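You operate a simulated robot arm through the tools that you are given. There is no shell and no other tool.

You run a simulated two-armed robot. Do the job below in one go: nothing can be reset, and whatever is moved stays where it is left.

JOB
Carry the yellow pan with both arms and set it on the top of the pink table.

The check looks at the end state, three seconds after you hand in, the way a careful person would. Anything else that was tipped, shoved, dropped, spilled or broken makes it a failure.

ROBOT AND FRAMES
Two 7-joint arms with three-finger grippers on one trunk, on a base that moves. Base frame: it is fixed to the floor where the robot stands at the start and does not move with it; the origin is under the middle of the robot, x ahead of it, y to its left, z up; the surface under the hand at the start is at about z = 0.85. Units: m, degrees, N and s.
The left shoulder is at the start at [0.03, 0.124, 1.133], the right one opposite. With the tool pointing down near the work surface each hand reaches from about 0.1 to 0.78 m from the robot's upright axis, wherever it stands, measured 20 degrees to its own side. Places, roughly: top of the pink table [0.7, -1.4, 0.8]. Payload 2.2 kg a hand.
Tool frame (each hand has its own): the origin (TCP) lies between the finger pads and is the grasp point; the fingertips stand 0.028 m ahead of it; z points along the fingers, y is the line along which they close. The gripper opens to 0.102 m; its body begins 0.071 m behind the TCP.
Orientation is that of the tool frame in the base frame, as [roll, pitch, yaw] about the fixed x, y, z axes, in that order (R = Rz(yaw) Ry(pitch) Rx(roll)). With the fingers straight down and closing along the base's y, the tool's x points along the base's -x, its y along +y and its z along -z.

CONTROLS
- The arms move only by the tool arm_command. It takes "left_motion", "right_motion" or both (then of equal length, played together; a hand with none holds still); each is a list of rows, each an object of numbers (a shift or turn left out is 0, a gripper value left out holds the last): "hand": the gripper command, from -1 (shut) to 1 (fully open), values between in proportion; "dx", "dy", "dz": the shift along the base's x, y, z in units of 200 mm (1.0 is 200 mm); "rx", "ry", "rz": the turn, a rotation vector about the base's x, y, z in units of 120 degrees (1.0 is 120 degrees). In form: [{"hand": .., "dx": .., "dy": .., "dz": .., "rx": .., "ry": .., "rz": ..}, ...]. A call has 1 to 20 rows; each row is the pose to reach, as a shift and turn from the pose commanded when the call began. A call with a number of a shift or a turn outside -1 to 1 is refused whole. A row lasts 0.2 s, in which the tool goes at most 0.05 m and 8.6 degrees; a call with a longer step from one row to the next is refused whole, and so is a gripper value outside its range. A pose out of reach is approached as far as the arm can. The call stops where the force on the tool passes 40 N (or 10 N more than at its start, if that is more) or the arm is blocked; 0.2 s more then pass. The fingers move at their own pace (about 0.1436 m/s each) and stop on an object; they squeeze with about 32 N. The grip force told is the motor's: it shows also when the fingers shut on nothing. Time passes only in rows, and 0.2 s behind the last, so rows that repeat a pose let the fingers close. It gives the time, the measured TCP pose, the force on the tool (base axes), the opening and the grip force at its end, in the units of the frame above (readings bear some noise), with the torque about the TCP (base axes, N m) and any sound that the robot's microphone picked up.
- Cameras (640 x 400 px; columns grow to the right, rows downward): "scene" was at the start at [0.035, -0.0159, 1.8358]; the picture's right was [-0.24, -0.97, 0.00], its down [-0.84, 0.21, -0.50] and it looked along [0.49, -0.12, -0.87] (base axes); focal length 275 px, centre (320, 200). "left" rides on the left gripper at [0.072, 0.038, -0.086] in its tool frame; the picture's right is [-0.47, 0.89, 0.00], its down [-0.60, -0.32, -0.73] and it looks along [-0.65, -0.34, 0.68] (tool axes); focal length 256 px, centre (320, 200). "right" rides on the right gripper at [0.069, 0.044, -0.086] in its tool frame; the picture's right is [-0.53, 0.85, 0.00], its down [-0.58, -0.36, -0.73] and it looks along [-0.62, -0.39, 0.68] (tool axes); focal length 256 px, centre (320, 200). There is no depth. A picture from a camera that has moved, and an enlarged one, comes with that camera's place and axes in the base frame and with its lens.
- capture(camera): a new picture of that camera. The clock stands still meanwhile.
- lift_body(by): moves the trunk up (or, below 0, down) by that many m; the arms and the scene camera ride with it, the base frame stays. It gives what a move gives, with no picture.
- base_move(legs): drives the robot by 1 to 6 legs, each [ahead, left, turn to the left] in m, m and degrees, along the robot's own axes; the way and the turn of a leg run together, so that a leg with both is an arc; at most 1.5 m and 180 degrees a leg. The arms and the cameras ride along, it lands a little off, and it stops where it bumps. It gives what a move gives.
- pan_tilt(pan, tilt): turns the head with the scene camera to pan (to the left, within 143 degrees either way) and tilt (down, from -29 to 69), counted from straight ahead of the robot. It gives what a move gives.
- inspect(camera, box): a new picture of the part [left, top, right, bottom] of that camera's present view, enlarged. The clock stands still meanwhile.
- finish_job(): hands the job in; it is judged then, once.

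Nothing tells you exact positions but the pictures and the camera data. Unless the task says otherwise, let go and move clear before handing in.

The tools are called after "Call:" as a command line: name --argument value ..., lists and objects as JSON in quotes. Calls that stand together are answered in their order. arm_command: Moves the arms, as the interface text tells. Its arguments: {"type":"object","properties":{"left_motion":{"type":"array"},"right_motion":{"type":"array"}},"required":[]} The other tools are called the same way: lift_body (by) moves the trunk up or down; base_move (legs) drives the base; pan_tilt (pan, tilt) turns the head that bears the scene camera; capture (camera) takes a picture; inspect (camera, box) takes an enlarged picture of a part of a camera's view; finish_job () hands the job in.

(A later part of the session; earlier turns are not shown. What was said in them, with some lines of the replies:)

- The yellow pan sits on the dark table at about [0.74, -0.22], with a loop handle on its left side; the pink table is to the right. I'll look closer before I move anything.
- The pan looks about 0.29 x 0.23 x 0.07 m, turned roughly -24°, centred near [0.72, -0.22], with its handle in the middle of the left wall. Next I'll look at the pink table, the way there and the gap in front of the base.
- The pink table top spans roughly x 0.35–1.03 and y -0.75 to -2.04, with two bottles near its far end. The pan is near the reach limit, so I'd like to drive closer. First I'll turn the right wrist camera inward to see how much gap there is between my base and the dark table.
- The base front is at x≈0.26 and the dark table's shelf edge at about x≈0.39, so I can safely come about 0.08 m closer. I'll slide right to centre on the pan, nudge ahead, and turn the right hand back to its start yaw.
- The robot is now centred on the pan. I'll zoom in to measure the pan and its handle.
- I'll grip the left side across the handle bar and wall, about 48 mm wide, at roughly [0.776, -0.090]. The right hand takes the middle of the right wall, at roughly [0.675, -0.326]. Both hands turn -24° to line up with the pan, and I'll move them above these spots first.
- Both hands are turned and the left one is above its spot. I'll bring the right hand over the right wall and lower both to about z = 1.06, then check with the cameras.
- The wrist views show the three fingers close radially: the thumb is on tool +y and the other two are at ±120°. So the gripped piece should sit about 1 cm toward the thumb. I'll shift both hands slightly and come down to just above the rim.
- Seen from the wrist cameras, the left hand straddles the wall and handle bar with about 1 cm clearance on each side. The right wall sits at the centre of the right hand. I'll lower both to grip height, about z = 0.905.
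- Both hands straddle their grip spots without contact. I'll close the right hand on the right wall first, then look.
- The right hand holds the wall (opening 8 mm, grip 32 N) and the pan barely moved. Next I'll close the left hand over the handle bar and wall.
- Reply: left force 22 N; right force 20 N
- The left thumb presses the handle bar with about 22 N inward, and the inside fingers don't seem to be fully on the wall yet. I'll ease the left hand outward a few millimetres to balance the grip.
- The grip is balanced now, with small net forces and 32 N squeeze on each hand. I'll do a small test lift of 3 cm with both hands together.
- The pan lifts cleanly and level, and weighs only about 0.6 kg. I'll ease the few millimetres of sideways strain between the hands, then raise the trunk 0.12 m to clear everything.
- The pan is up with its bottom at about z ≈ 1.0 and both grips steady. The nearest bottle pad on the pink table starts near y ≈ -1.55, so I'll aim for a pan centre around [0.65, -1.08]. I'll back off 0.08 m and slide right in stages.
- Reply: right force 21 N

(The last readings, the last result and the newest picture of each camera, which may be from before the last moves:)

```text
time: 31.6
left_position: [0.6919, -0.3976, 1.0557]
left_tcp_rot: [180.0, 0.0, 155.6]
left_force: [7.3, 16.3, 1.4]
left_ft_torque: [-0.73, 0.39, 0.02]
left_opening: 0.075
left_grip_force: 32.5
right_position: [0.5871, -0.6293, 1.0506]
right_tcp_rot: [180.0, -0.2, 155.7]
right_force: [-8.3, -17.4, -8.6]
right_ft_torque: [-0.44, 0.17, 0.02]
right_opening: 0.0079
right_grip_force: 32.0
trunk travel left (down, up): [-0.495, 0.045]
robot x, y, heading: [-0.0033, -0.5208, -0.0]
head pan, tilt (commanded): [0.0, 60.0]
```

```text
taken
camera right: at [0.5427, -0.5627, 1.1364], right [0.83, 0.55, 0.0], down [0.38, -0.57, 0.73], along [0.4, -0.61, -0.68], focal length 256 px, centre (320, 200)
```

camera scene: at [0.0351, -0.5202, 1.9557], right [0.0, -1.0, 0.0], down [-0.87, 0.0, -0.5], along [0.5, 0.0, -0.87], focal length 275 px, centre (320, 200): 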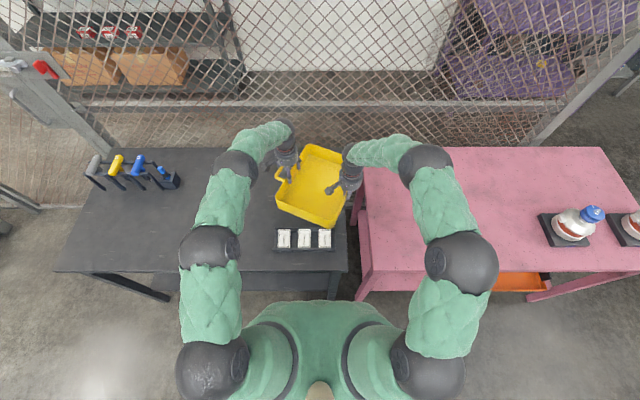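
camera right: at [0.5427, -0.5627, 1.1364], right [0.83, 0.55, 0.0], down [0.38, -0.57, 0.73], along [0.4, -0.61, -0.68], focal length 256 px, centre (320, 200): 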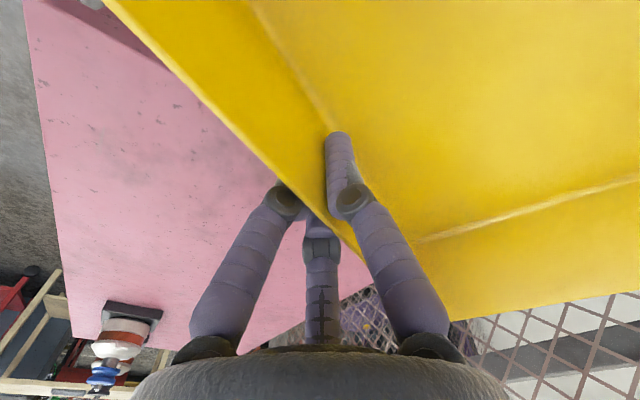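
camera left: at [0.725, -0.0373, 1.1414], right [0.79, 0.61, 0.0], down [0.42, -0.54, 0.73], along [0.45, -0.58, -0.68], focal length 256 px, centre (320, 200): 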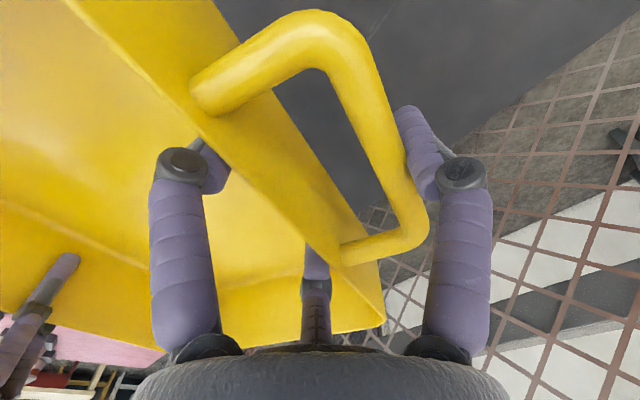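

The pan rides steadily and the pink table's left edge is at about y ≈ -0.72. I'll relieve a bit of squeeze between the hands and slide the remaining 0.58 m to the right.

Call:
arm_command --left_motion '[{"dx": 0.003, "dy": 0.006, "hand": -1}, {"dx": 0.005, "dy": 0.011}, {"dx": 0.005, "dy": 0.011}]'

Call:
base_move --legs '[[0, -0.58, 0]]'

Call:
capture --camera "scene"

Call:
capture --camera "right"

Call:
capture --camera "left"

```text
time: 32.4
left_position: [0.6919, -0.3963, 1.0539]
left_tcp_rot: [-179.9, 0.0, 155.7]
left_force: [-3.5, -8.7, 0.2]
left_ft_torque: [-1.23, 0.31, 0.17]
left_opening: 0.075
left_grip_force: 31.4
right_position: [0.5891, -0.628, 1.0508]
right_tcp_rot: [179.9, 0.0, 155.8]
right_force: [3.1, 8.2, -7.2]
right_ft_torque: [0.29, 0.14, -0.01]
right_opening: 0.0081
right_grip_force: 32.5
trunk travel left (down, up): [-0.495, 0.045]
robot x, y, heading: [-0.003, -0.5239, -0.2]
head pan, tilt (commanded): [0.0, 60.0]
```

```text
time: 35.8
left_position: [0.6905, -0.9866, 1.0551]
left_tcp_rot: [-179.9, 0.0, 155.8]
left_force: [-9.0, -23.1, -0.9]
left_ft_torque: [-1.18, 0.53, 0.44]
left_opening: 0.0747
left_grip_force: 32.2
right_position: [0.5867, -1.2172, 1.0524]
right_tcp_rot: [180.0, -0.1, 155.7]
right_force: [8.7, 22.6, -5.1]
right_ft_torque: [0.56, -0.25, 0.03]
right_opening: 0.0082
right_grip_force: 31.9
trunk travel left (down, up): [-0.495, 0.045]
robot x, y, heading: [-0.0075, -1.1079, 0.0]
head pan, tilt (commanded): [0.0, 60.0]
```

```text
taken
camera scene: at [0.0338, -1.11, 1.9557], right [0.0, -1.0, 0.0], down [-0.87, 0.0, -0.5], along [0.5, 0.0, -0.87], focal length 275 px, centre (320, 200)
```

scene: 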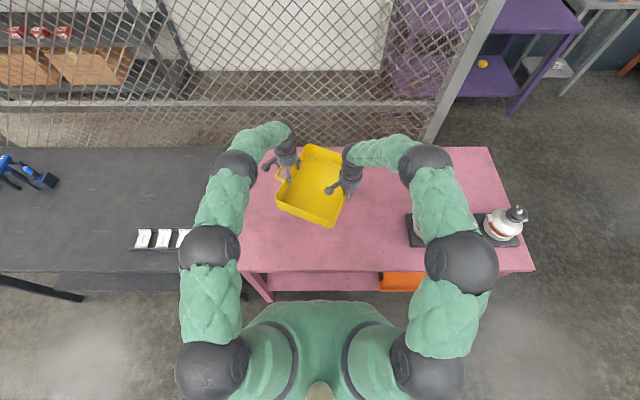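

```text
taken
camera right: at [0.5415, -1.1521, 1.1365], right [0.83, 0.55, 0.0], down [0.38, -0.57, 0.73], along [0.4, -0.61, -0.68], focal length 256 px, centre (320, 200)
```

right: 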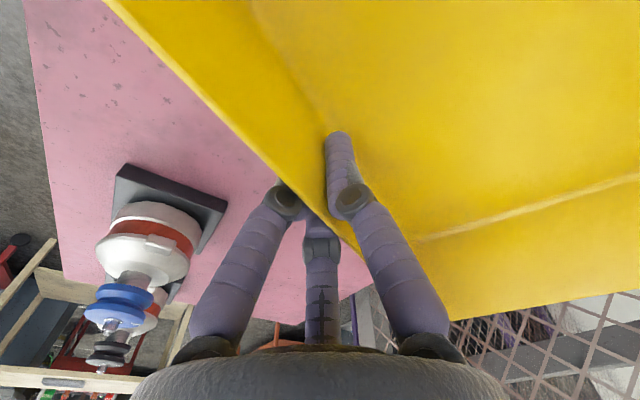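

```text
taken
camera left: at [0.6412, -0.9224, 1.1418], right [0.79, 0.62, 0.0], down [0.42, -0.54, 0.73], along [0.45, -0.58, -0.68], focal length 256 px, centre (320, 200)
```

left: 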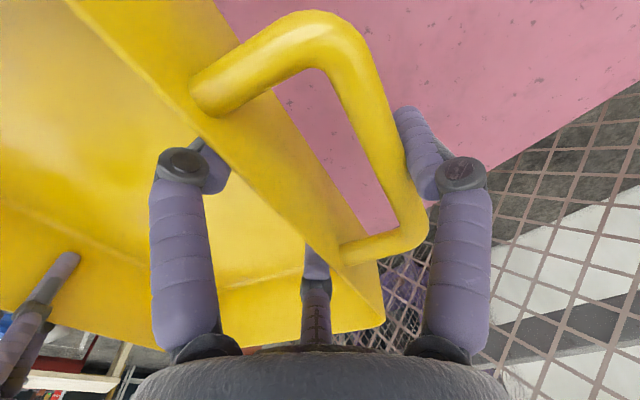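

The pan is over the pink table, centred near [0.64, -1.10], but my right forearm is close to the nearest bottle's side. I'll relieve the strain and shift back 0.10 m to the left for more room before lowering.

Call:
arm_command --left_motion '[{"dx": -0.003, "dy": -0.006, "hand": -1}, {"dx": -0.005, "dy": -0.012}, {"dx": -0.005, "dy": -0.012}]'

Call:
base_move --legs '[[0.03, 0.1, 0]]'

Call:
capture --camera "scene"

Call:
capture --camera "left"

Call:
capture --camera "right"

```text
time: 36.5
left_position: [0.6895, -0.9877, 1.0567]
left_tcp_rot: [-180.0, -0.1, 155.7]
left_force: [2.5, 12.3, -0.7]
left_ft_torque: [-0.33, 0.64, -0.63]
left_opening: 0.0745
left_grip_force: 31.8
right_position: [0.5852, -1.2194, 1.0505]
right_tcp_rot: [180.0, -0.2, 155.7]
right_force: [-2.5, -12.2, -7.4]
right_ft_torque: [-0.46, -0.31, 0.05]
right_opening: 0.0079
right_grip_force: 32.2
trunk travel left (down, up): [-0.495, 0.045]
robot x, y, heading: [-0.006, -1.1122, 0.1]
head pan, tilt (commanded): [0.0, 60.0]
```

```text
time: 37.7
left_position: [0.72, -0.8883, 1.0553]
left_tcp_rot: [-179.9, 0.1, 155.7]
left_force: [6.3, 22.4, 2.8]
left_ft_torque: [-0.74, 0.6, -0.82]
left_opening: 0.0749
left_grip_force: 31.8
right_position: [0.6159, -1.1179, 1.0502]
right_tcp_rot: [180.0, -0.2, 155.6]
right_force: [-6.4, -21.9, -8.8]
right_ft_torque: [-0.47, -0.04, -0.08]
right_opening: 0.0079
right_grip_force: 32.2
trunk travel left (down, up): [-0.495, 0.045]
robot x, y, heading: [0.0273, -1.0072, -0.1]
head pan, tilt (commanded): [0.0, 60.0]
```

```text
taken
camera scene: at [0.0639, -1.0087, 1.9557], right [0.0, -1.0, 0.0], down [-0.87, 0.0, -0.5], along [0.5, 0.0, -0.87], focal length 275 px, centre (320, 200)
```

scene: 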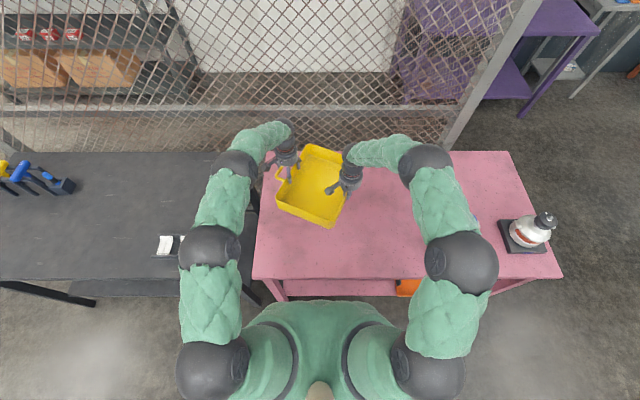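

```text
taken
camera left: at [0.671, -0.8236, 1.1426], right [0.79, 0.62, 0.0], down [0.42, -0.54, 0.73], along [0.45, -0.58, -0.68], focal length 256 px, centre (320, 200)
```

left: 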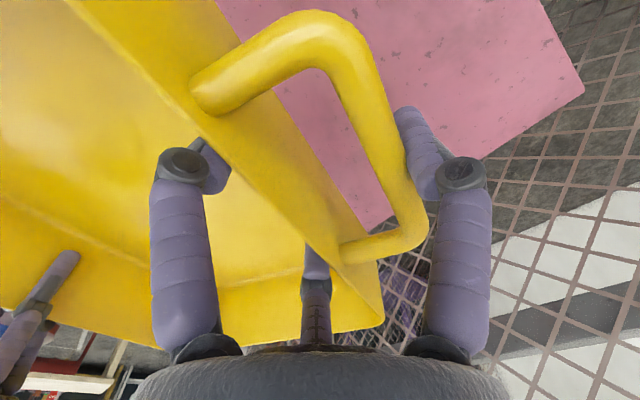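

```text
taken
camera right: at [0.5711, -1.0523, 1.136], right [0.84, 0.55, 0.0], down [0.38, -0.57, 0.73], along [0.4, -0.61, -0.68], focal length 256 px, centre (320, 200)
```

right: 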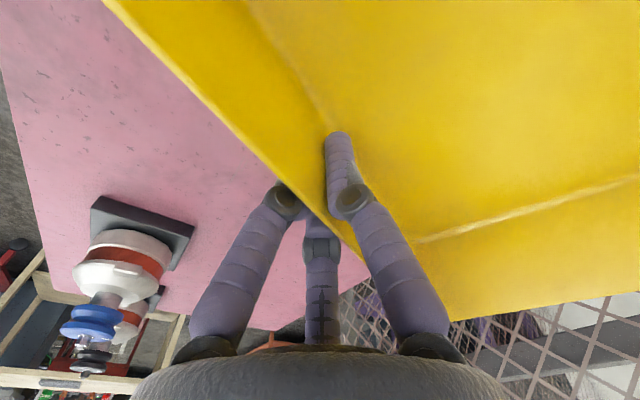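

The pan is centred near [0.67, -1.01], fully over the pink top with at least 0.1 m margin, and the arm is clear of the bottles. I'll ease the strain and lower the trunk by 0.15 m, which should leave the pan about 5 cm above the surface.

Call:
arm_command --left_motion '[{"dx": 0.002, "dy": 0.004, "hand": -1}, {"dx": 0.0033, "dy": 0.0073}, {"dx": 0.0033, "dy": 0.0073}]'

Call:
lift_body --by -0.15

Call:
capture --camera "scene"

Call:
capture --camera "right"

Call:
capture --camera "left"

```text
time: 38.5
left_position: [0.7208, -0.8875, 1.0547]
left_tcp_rot: [-180.0, 0.0, 155.8]
left_force: [-4.5, -4.8, 0.3]
left_ft_torque: [-1.21, 0.34, -0.46]
left_opening: 0.0746
left_grip_force: 32.3
right_position: [0.6167, -1.1192, 1.0504]
right_tcp_rot: [179.8, -0.2, 155.7]
right_force: [3.4, 5.9, -7.9]
right_ft_torque: [0.21, 0.11, -0.04]
right_opening: 0.0079
right_grip_force: 32.1
trunk travel left (down, up): [-0.495, 0.045]
robot x, y, heading: [0.0276, -1.0054, -0.4]
head pan, tilt (commanded): [0.0, 60.0]
```

```text
time: 40.3
left_position: [0.7205, -0.8864, 0.907]
left_tcp_rot: [-180.0, 0.0, 155.7]
left_force: [-4.9, -14.4, 0.0]
left_ft_torque: [-0.87, 1.37, 0.24]
left_opening: 0.0748
left_grip_force: 32.6
right_position: [0.6173, -1.1197, 0.9025]
right_tcp_rot: [179.8, 0.0, 155.7]
right_force: [3.5, 15.3, 4.8]
right_ft_torque: [0.57, 0.33, 0.0]
right_opening: 0.0078
right_grip_force: 31.7
trunk travel left (down, up): [-0.345, 0.195]
robot x, y, heading: [0.0217, -1.0124, 0.1]
head pan, tilt (commanded): [0.0, 60.0]
```

```text
taken
camera scene: at [0.0631, -1.0093, 1.806], right [0.0, -1.0, 0.0], down [-0.87, 0.0, -0.5], along [0.5, 0.0, -0.87], focal length 275 px, centre (320, 200)
```

scene: 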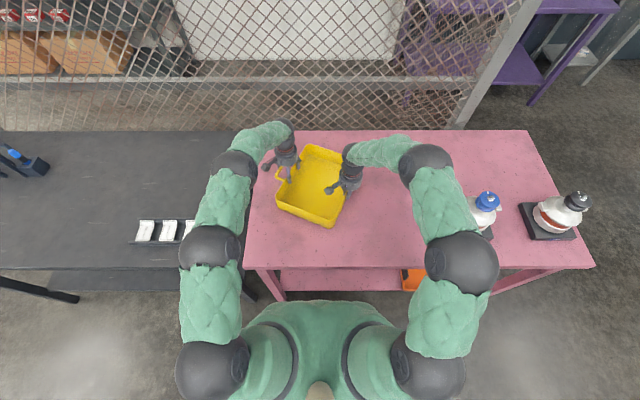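

```text
taken
camera right: at [0.5713, -1.0522, 0.9874], right [0.84, 0.55, 0.0], down [0.38, -0.57, 0.73], along [0.4, -0.61, -0.68], focal length 256 px, centre (320, 200)
```

right: 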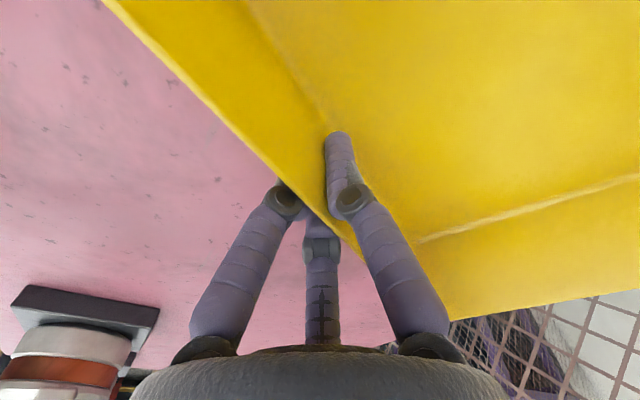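

```text
taken
camera left: at [0.6711, -0.8229, 0.993], right [0.79, 0.62, 0.0], down [0.42, -0.54, 0.73], along [0.45, -0.58, -0.68], focal length 256 px, centre (320, 200)
```

left: 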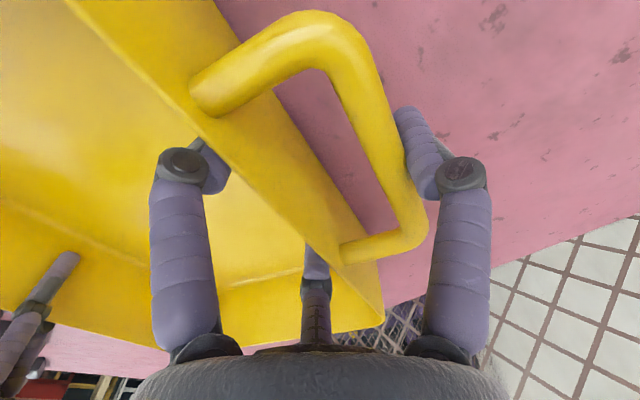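

The vertical load has shifted (right hand from -8 N to +5 N), which suggests the pan may already be touching the surface. I'll zoom in before lowering further.

Call:
inspect --camera "scene" --box '[250, 130, 370, 235]'

Call:
inspect --camera "right" --box '[60, 0, 360, 240]'

Call:
inspect --camera "left" --box '[200, 0, 480, 320]'

```text
3.81 times, centred on (310, 182) of scene
camera zoom: at [0.0631, -1.0093, 1.806], right [0.0, -1.0, 0.0], down [-0.87, 0.0, -0.5], along [0.5, 0.0, -0.87], focal length 1048 px, centre (358, 267)
```

zoom: 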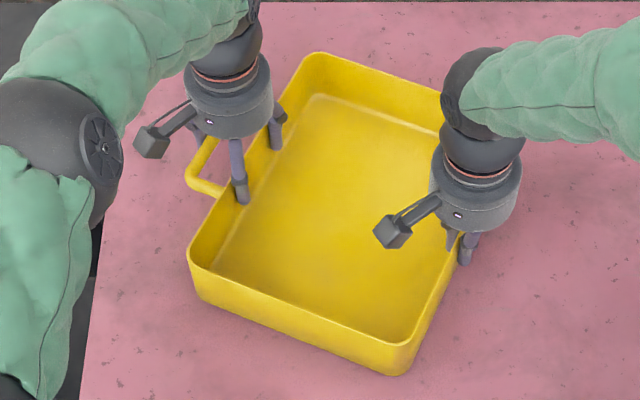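

```text
1.67 times, centred on (210, 120) of right
camera zoom: at [0.5713, -1.0522, 0.9874], right [0.84, 0.55, 0.0], down [0.38, -0.57, 0.73], along [0.4, -0.61, -0.68], focal length 427 px, centre (503, 333)
```

zoom: 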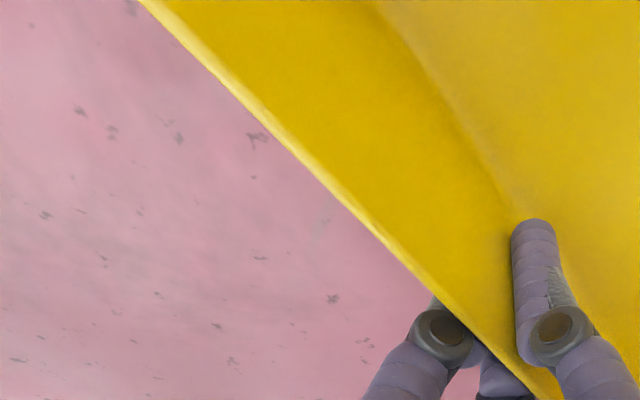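

```text
1.25 times, centred on (340, 160) of left
camera zoom: at [0.6711, -0.8229, 0.993], right [0.79, 0.62, 0.0], down [0.42, -0.54, 0.73], along [0.45, -0.58, -0.68], focal length 320 px, centre (295, 250)
```

zoom: 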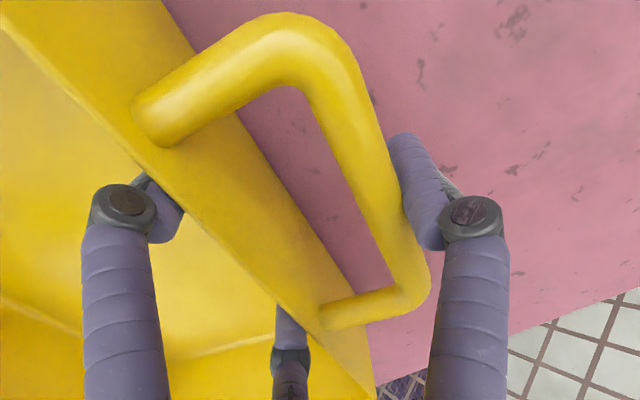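

It looks like contact. I'll probe with a tiny 2 mm step down on both hands and read the forces.

Call:
arm_command --left_motion '[{"dz": -0.005, "hand": -1}, {"dz": -0.01}, {"dz": -0.01}]' --right_motion '[{"dz": -0.005, "hand": -1}, {"dz": -0.01}, {"dz": -0.01}]'

```text
time: 41.1
left_position: [0.7196, -0.8872, 0.9066]
left_tcp_rot: [-179.9, 0.2, 155.7]
left_force: [-1.7, -19.7, 7.8]
left_ft_torque: [-0.67, 1.95, 0.06]
left_opening: 0.0749
left_grip_force: 31.5
right_position: [0.6157, -1.1184, 0.9011]
right_tcp_rot: [179.8, 0.2, 155.7]
right_force: [4.8, 21.5, 20.7]
right_ft_torque: [0.82, 0.32, 0.06]
right_opening: 0.0077
right_grip_force: 31.9
trunk travel left (down, up): [-0.345, 0.195]
robot x, y, heading: [0.0223, -1.0117, 0.0]
head pan, tilt (commanded): [0.0, 60.0]
```

Contact is confirmed: both hands now push down, and the heights match those on the dark table, so the pan sits flat. I'll take the press off and ease the strain, then open both hands.

Call:
arm_command --left_motion '[{"dx": -0.003, "dy": -0.007, "dz": 0.005, "hand": -1}, {"dx": -0.003, "dy": -0.007, "dz": 0.007, "hand": -1}, {"dx": -0.003, "dy": -0.007, "dz": 0.007, "hand": -1}]' --right_motion '[{"dz": 0.005, "hand": -1}, {"dz": 0.008, "hand": -1}, {"dz": 0.008, "hand": -1}]'

Call:
arm_command --left_motion '[{"hand": 0.5}, {"hand": 0.7}, {"hand": 0.9}, {"hand": 1}, {"hand": 1}, {"hand": 1}]' --right_motion '[{"hand": -0.7}, {"hand": -0.4}, {"hand": 0}, {"hand": 0.5}, {"hand": 1}, {"hand": 1}]'

Call:
capture --camera "left"

Call:
capture --camera "right"

Call:
inspect --camera "scene" --box '[250, 130, 370, 235]'

```text
time: 41.9
left_position: [0.7193, -0.888, 0.9071]
left_tcp_rot: [-179.9, 0.2, 155.9]
left_force: [-3.6, -12.3, -1.5]
left_ft_torque: [-1.32, -1.22, 1.25]
left_opening: 0.075
left_grip_force: 31.7
right_position: [0.6161, -1.119, 0.9016]
right_tcp_rot: [180.0, 0.0, 155.7]
right_force: [9.9, 16.6, 20.4]
right_ft_torque: [0.3, -0.71, 0.09]
right_opening: 0.0079
right_grip_force: 31.6
trunk travel left (down, up): [-0.345, 0.195]
robot x, y, heading: [0.0256, -1.0086, -0.3]
head pan, tilt (commanded): [0.0, 60.0]
```

```text
time: 43.3
left_position: [0.7197, -0.8868, 0.9053]
left_tcp_rot: [-179.9, 0.2, 155.7]
left_force: [0.6, 0.5, 0.5]
left_ft_torque: [0.02, 0.0, -0.02]
left_opening: 0.1018
left_grip_force: 0.1
right_position: [0.6152, -1.1192, 0.8995]
right_tcp_rot: [179.9, -0.1, 155.7]
right_force: [-0.3, -0.2, -0.5]
right_ft_torque: [-0.01, -0.01, -0.02]
right_opening: 0.1022
right_grip_force: 0.2
trunk travel left (down, up): [-0.345, 0.195]
robot x, y, heading: [0.0218, -1.014, -0.3]
head pan, tilt (commanded): [0.0, 60.0]
```

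```text
taken
camera left: at [0.6705, -0.8238, 0.9926], right [0.79, 0.62, 0.0], down [0.42, -0.54, 0.73], along [0.45, -0.58, -0.68], focal length 256 px, centre (320, 200)
```

left: 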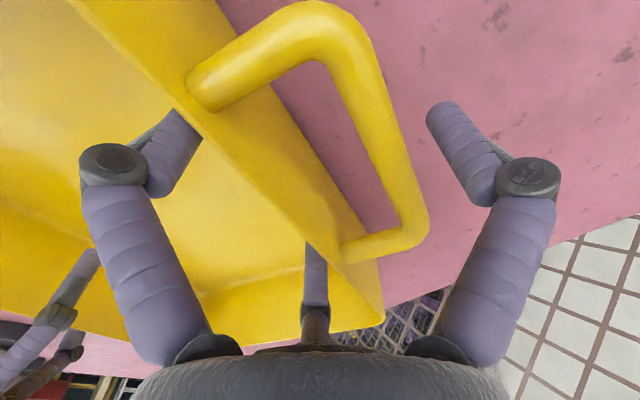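

```text
taken
camera right: at [0.5706, -1.053, 0.9859], right [0.84, 0.55, 0.0], down [0.38, -0.57, 0.73], along [0.4, -0.61, -0.68], focal length 256 px, centre (320, 200)
```

right: 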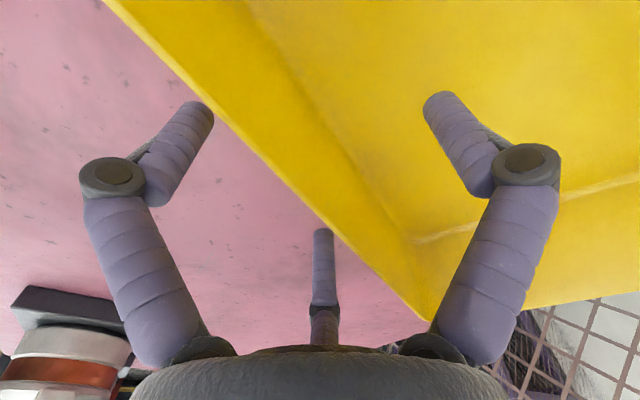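

```text
3.81 times, centred on (310, 182) of scene
camera zoom: at [0.0629, -1.0094, 1.8057], right [0.0, -1.0, 0.0], down [-0.87, 0.0, -0.5], along [0.5, 0.0, -0.87], focal length 1048 px, centre (358, 267)
```

zoom: 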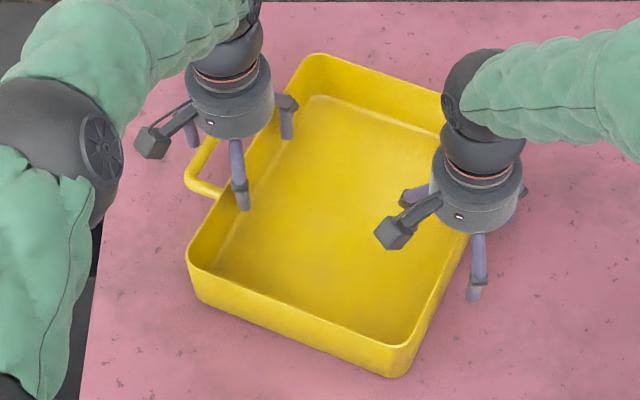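

Both hands are open and clear, and the pan rests flat on the pink table. I'll raise both hands straight up.

Call:
arm_command --left_motion '[{"dz": 0.05}, {"dz": 0.12}, {"dz": 0.2}, {"dz": 0.3}, {"dz": 0.42}, {"dz": 0.55}, {"dz": 0.7}, {"dz": 0.85}, {"dz": 0.85}]' --right_motion '[{"dz": 0.05}, {"dz": 0.12}, {"dz": 0.2}, {"dz": 0.3}, {"dz": 0.42}, {"dz": 0.55}, {"dz": 0.7}, {"dz": 0.85}, {"dz": 0.85}]'

Call:
capture --camera "scene"

Call:
capture --camera "left"

Call:
capture --camera "right"

```text
time: 45.3
left_position: [0.7217, -0.8879, 1.0754]
left_tcp_rot: [-179.9, -0.1, 155.7]
left_force: [0.0, 0.2, 0.4]
left_ft_torque: [0.03, 0.0, -0.01]
left_opening: 0.1018
left_grip_force: 0.1
right_position: [0.617, -1.1207, 1.0691]
right_tcp_rot: [180.0, -0.3, 155.7]
right_force: [-0.2, -0.5, 0.1]
right_ft_torque: [0.0, 0.03, -0.04]
right_opening: 0.1021
right_grip_force: 0.0
trunk travel left (down, up): [-0.345, 0.195]
robot x, y, heading: [0.0264, -1.0108, -0.4]
head pan, tilt (commanded): [0.0, 60.0]
```

```text
taken
camera scene: at [0.0641, -1.0094, 1.8057], right [0.0, -1.0, 0.0], down [-0.87, 0.0, -0.5], along [0.5, 0.0, -0.87], focal length 275 px, centre (320, 200)
```

scene: 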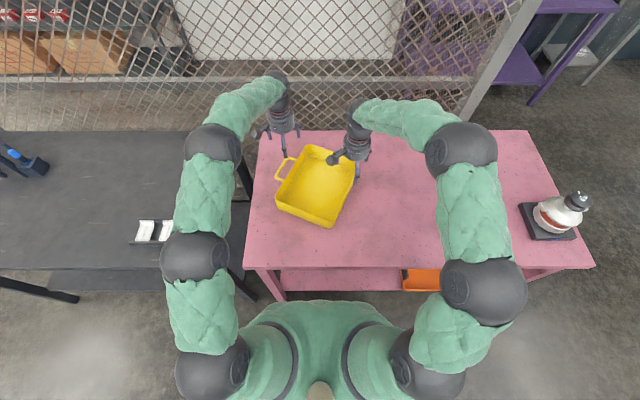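

```text
taken
camera left: at [0.6715, -0.824, 1.1618], right [0.79, 0.62, 0.0], down [0.42, -0.54, 0.73], along [0.45, -0.58, -0.68], focal length 256 px, centre (320, 200)
```

left: 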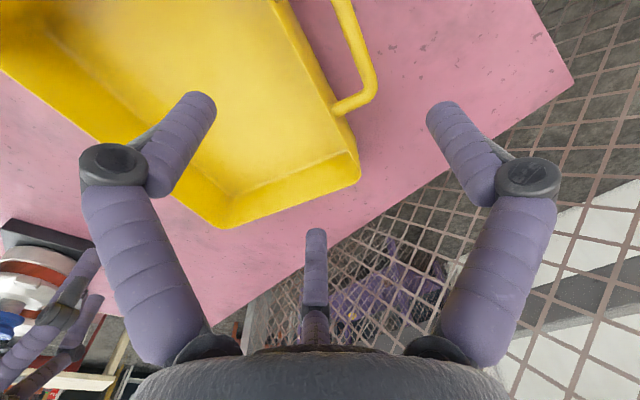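

```text
taken
camera right: at [0.5719, -1.0541, 1.1546], right [0.83, 0.55, 0.0], down [0.38, -0.57, 0.73], along [0.4, -0.61, -0.68], focal length 256 px, centre (320, 200)
```

right: 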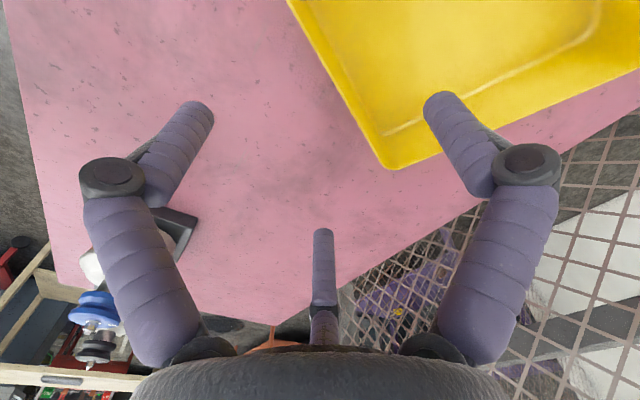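

Hands are clear at z ≈ 1.07 and the pan sits flat on the pink top. I'll raise the trunk a little, back away, and take a last look to check the pan and the bottles.

Call:
lift_body --by 0.1

Call:
base_move --legs '[[-0.35, 0, 0]]'

Call:
pan_tilt --pan -10 --tilt 45

Call:
capture --camera "scene"

Call:
inspect --camera "scene" --box '[200, 140, 520, 340]'

```text
time: 46.6
left_position: [0.7202, -0.8879, 1.1746]
left_tcp_rot: [-179.9, 0.0, 155.7]
left_force: [-0.4, 1.6, -0.3]
left_ft_torque: [0.01, -0.04, 0.0]
left_opening: 0.1019
left_grip_force: 0.0
right_position: [0.617, -1.1215, 1.1697]
right_tcp_rot: [-180.0, -0.2, 155.7]
right_force: [-0.1, -0.4, 1.0]
right_ft_torque: [0.0, -0.01, 0.0]
right_opening: 0.102
right_grip_force: 0.2
trunk travel left (down, up): [-0.445, 0.095]
robot x, y, heading: [0.0228, -1.0105, 0.1]
head pan, tilt (commanded): [0.0, 60.0]
```

```text
time: 48.9
left_position: [0.3706, -0.8832, 1.176]
left_tcp_rot: [-179.9, 0.0, 156.2]
left_force: [0.1, 0.1, -0.4]
left_ft_torque: [-0.01, 0.0, -0.03]
left_opening: 0.1017
left_grip_force: 0.1
right_position: [0.2684, -1.1163, 1.1696]
right_tcp_rot: [-179.9, -0.1, 156.1]
right_force: [-0.5, 0.0, -0.3]
right_ft_torque: [0.02, -0.01, -0.03]
right_opening: 0.1021
right_grip_force: 0.1
trunk travel left (down, up): [-0.445, 0.095]
robot x, y, heading: [-0.3201, -1.0042, 0.4]
head pan, tilt (commanded): [0.0, 60.0]
```

```text
time: 49.6
left_position: [0.3714, -0.8826, 1.1748]
left_tcp_rot: [-179.8, 0.1, 156.2]
left_force: [1.0, 0.4, 0.2]
left_ft_torque: [0.01, 0.03, -0.01]
left_opening: 0.1021
left_grip_force: 0.0
right_position: [0.2701, -1.1159, 1.1684]
right_tcp_rot: [-180.0, 0.0, 156.2]
right_force: [1.0, 0.8, -0.9]
right_ft_torque: [0.01, -0.02, 0.01]
right_opening: 0.1022
right_grip_force: 0.0
trunk travel left (down, up): [-0.445, 0.095]
robot x, y, heading: [-0.3229, -1.012, 0.5]
head pan, tilt (commanded): [-10.0, 45.0]
```

```text
taken
camera scene: at [-0.2709, -1.0233, 1.9252], right [-0.17, -0.99, 0.0], down [-0.7, 0.12, -0.71], along [0.7, -0.12, -0.71], focal length 275 px, centre (320, 200)
```

scene: 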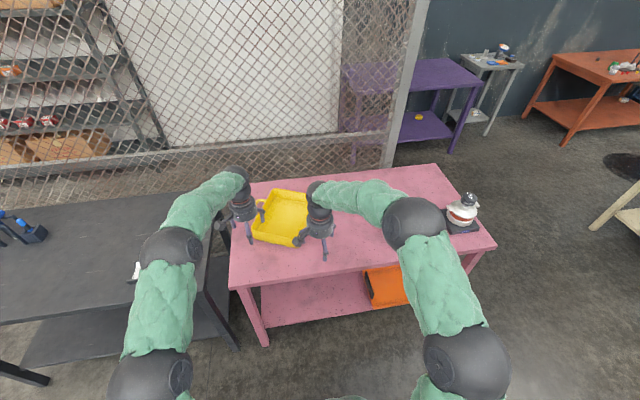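

```text
2.00 times, centred on (360, 240) of scene
camera zoom: at [-0.2709, -1.0233, 1.9252], right [-0.17, -0.99, 0.0], down [-0.7, 0.12, -0.71], along [0.7, -0.12, -0.71], focal length 550 px, centre (240, 120)
```

zoom: 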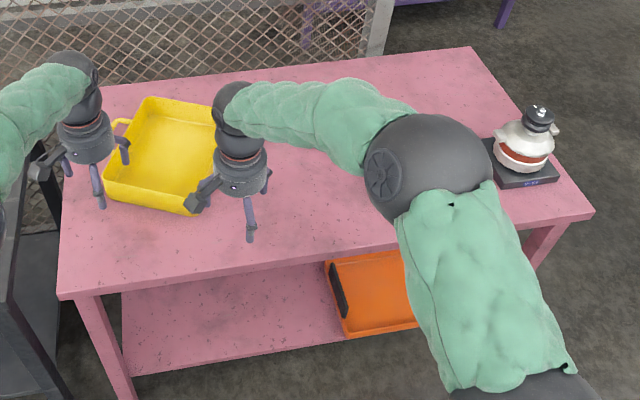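

The pan stands flat and well inside the pink table top. The nearer bottle is hidden behind my arm, so I'll check it with the right wrist camera.

Call:
capture --camera "right"

Call:
capture --camera "left"

```text
taken
camera right: at [0.2243, -1.0501, 1.2548], right [0.83, 0.56, 0.0], down [0.38, -0.57, 0.73], along [0.41, -0.61, -0.68], focal length 256 px, centre (320, 200)
```

right: 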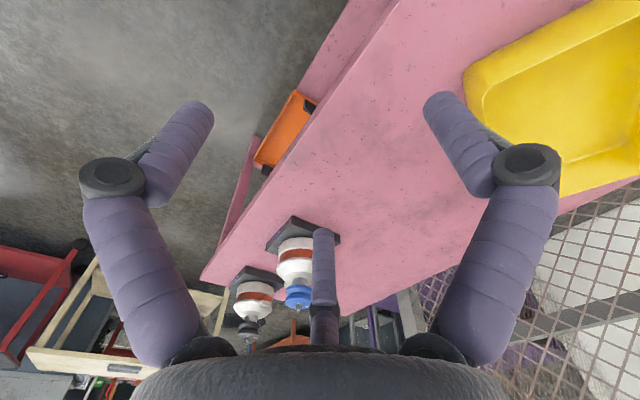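

```text
taken
camera left: at [0.3219, -0.819, 1.262], right [0.78, 0.62, 0.0], down [0.42, -0.53, 0.73], along [0.46, -0.57, -0.68], focal length 256 px, centre (320, 200)
```

left: 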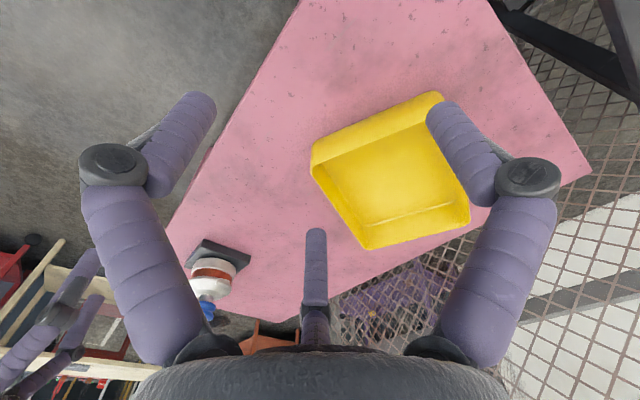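

Both bottles still stand on their pads, and the pan rests flat on the pink table with both hands clear of it. Nothing in view was disturbed, so I'm handing in.

Call:
finish_job

```text
The job is handed in.
```

The yellow pan is on the pink table, resting flat and centred near [0.67, -1.01], at least 0.1 m inside the edges. I carried it with both arms: the left hand held the handle and left wall, and the right hand held the right wall.

Both hands then let go and moved clear, and I backed the robot off before handing in. In the last pictures both bottles on the pink table were still standing on their pads. I saw nothing tipped or moved, though my arm hid most of the dark table in those pictures.
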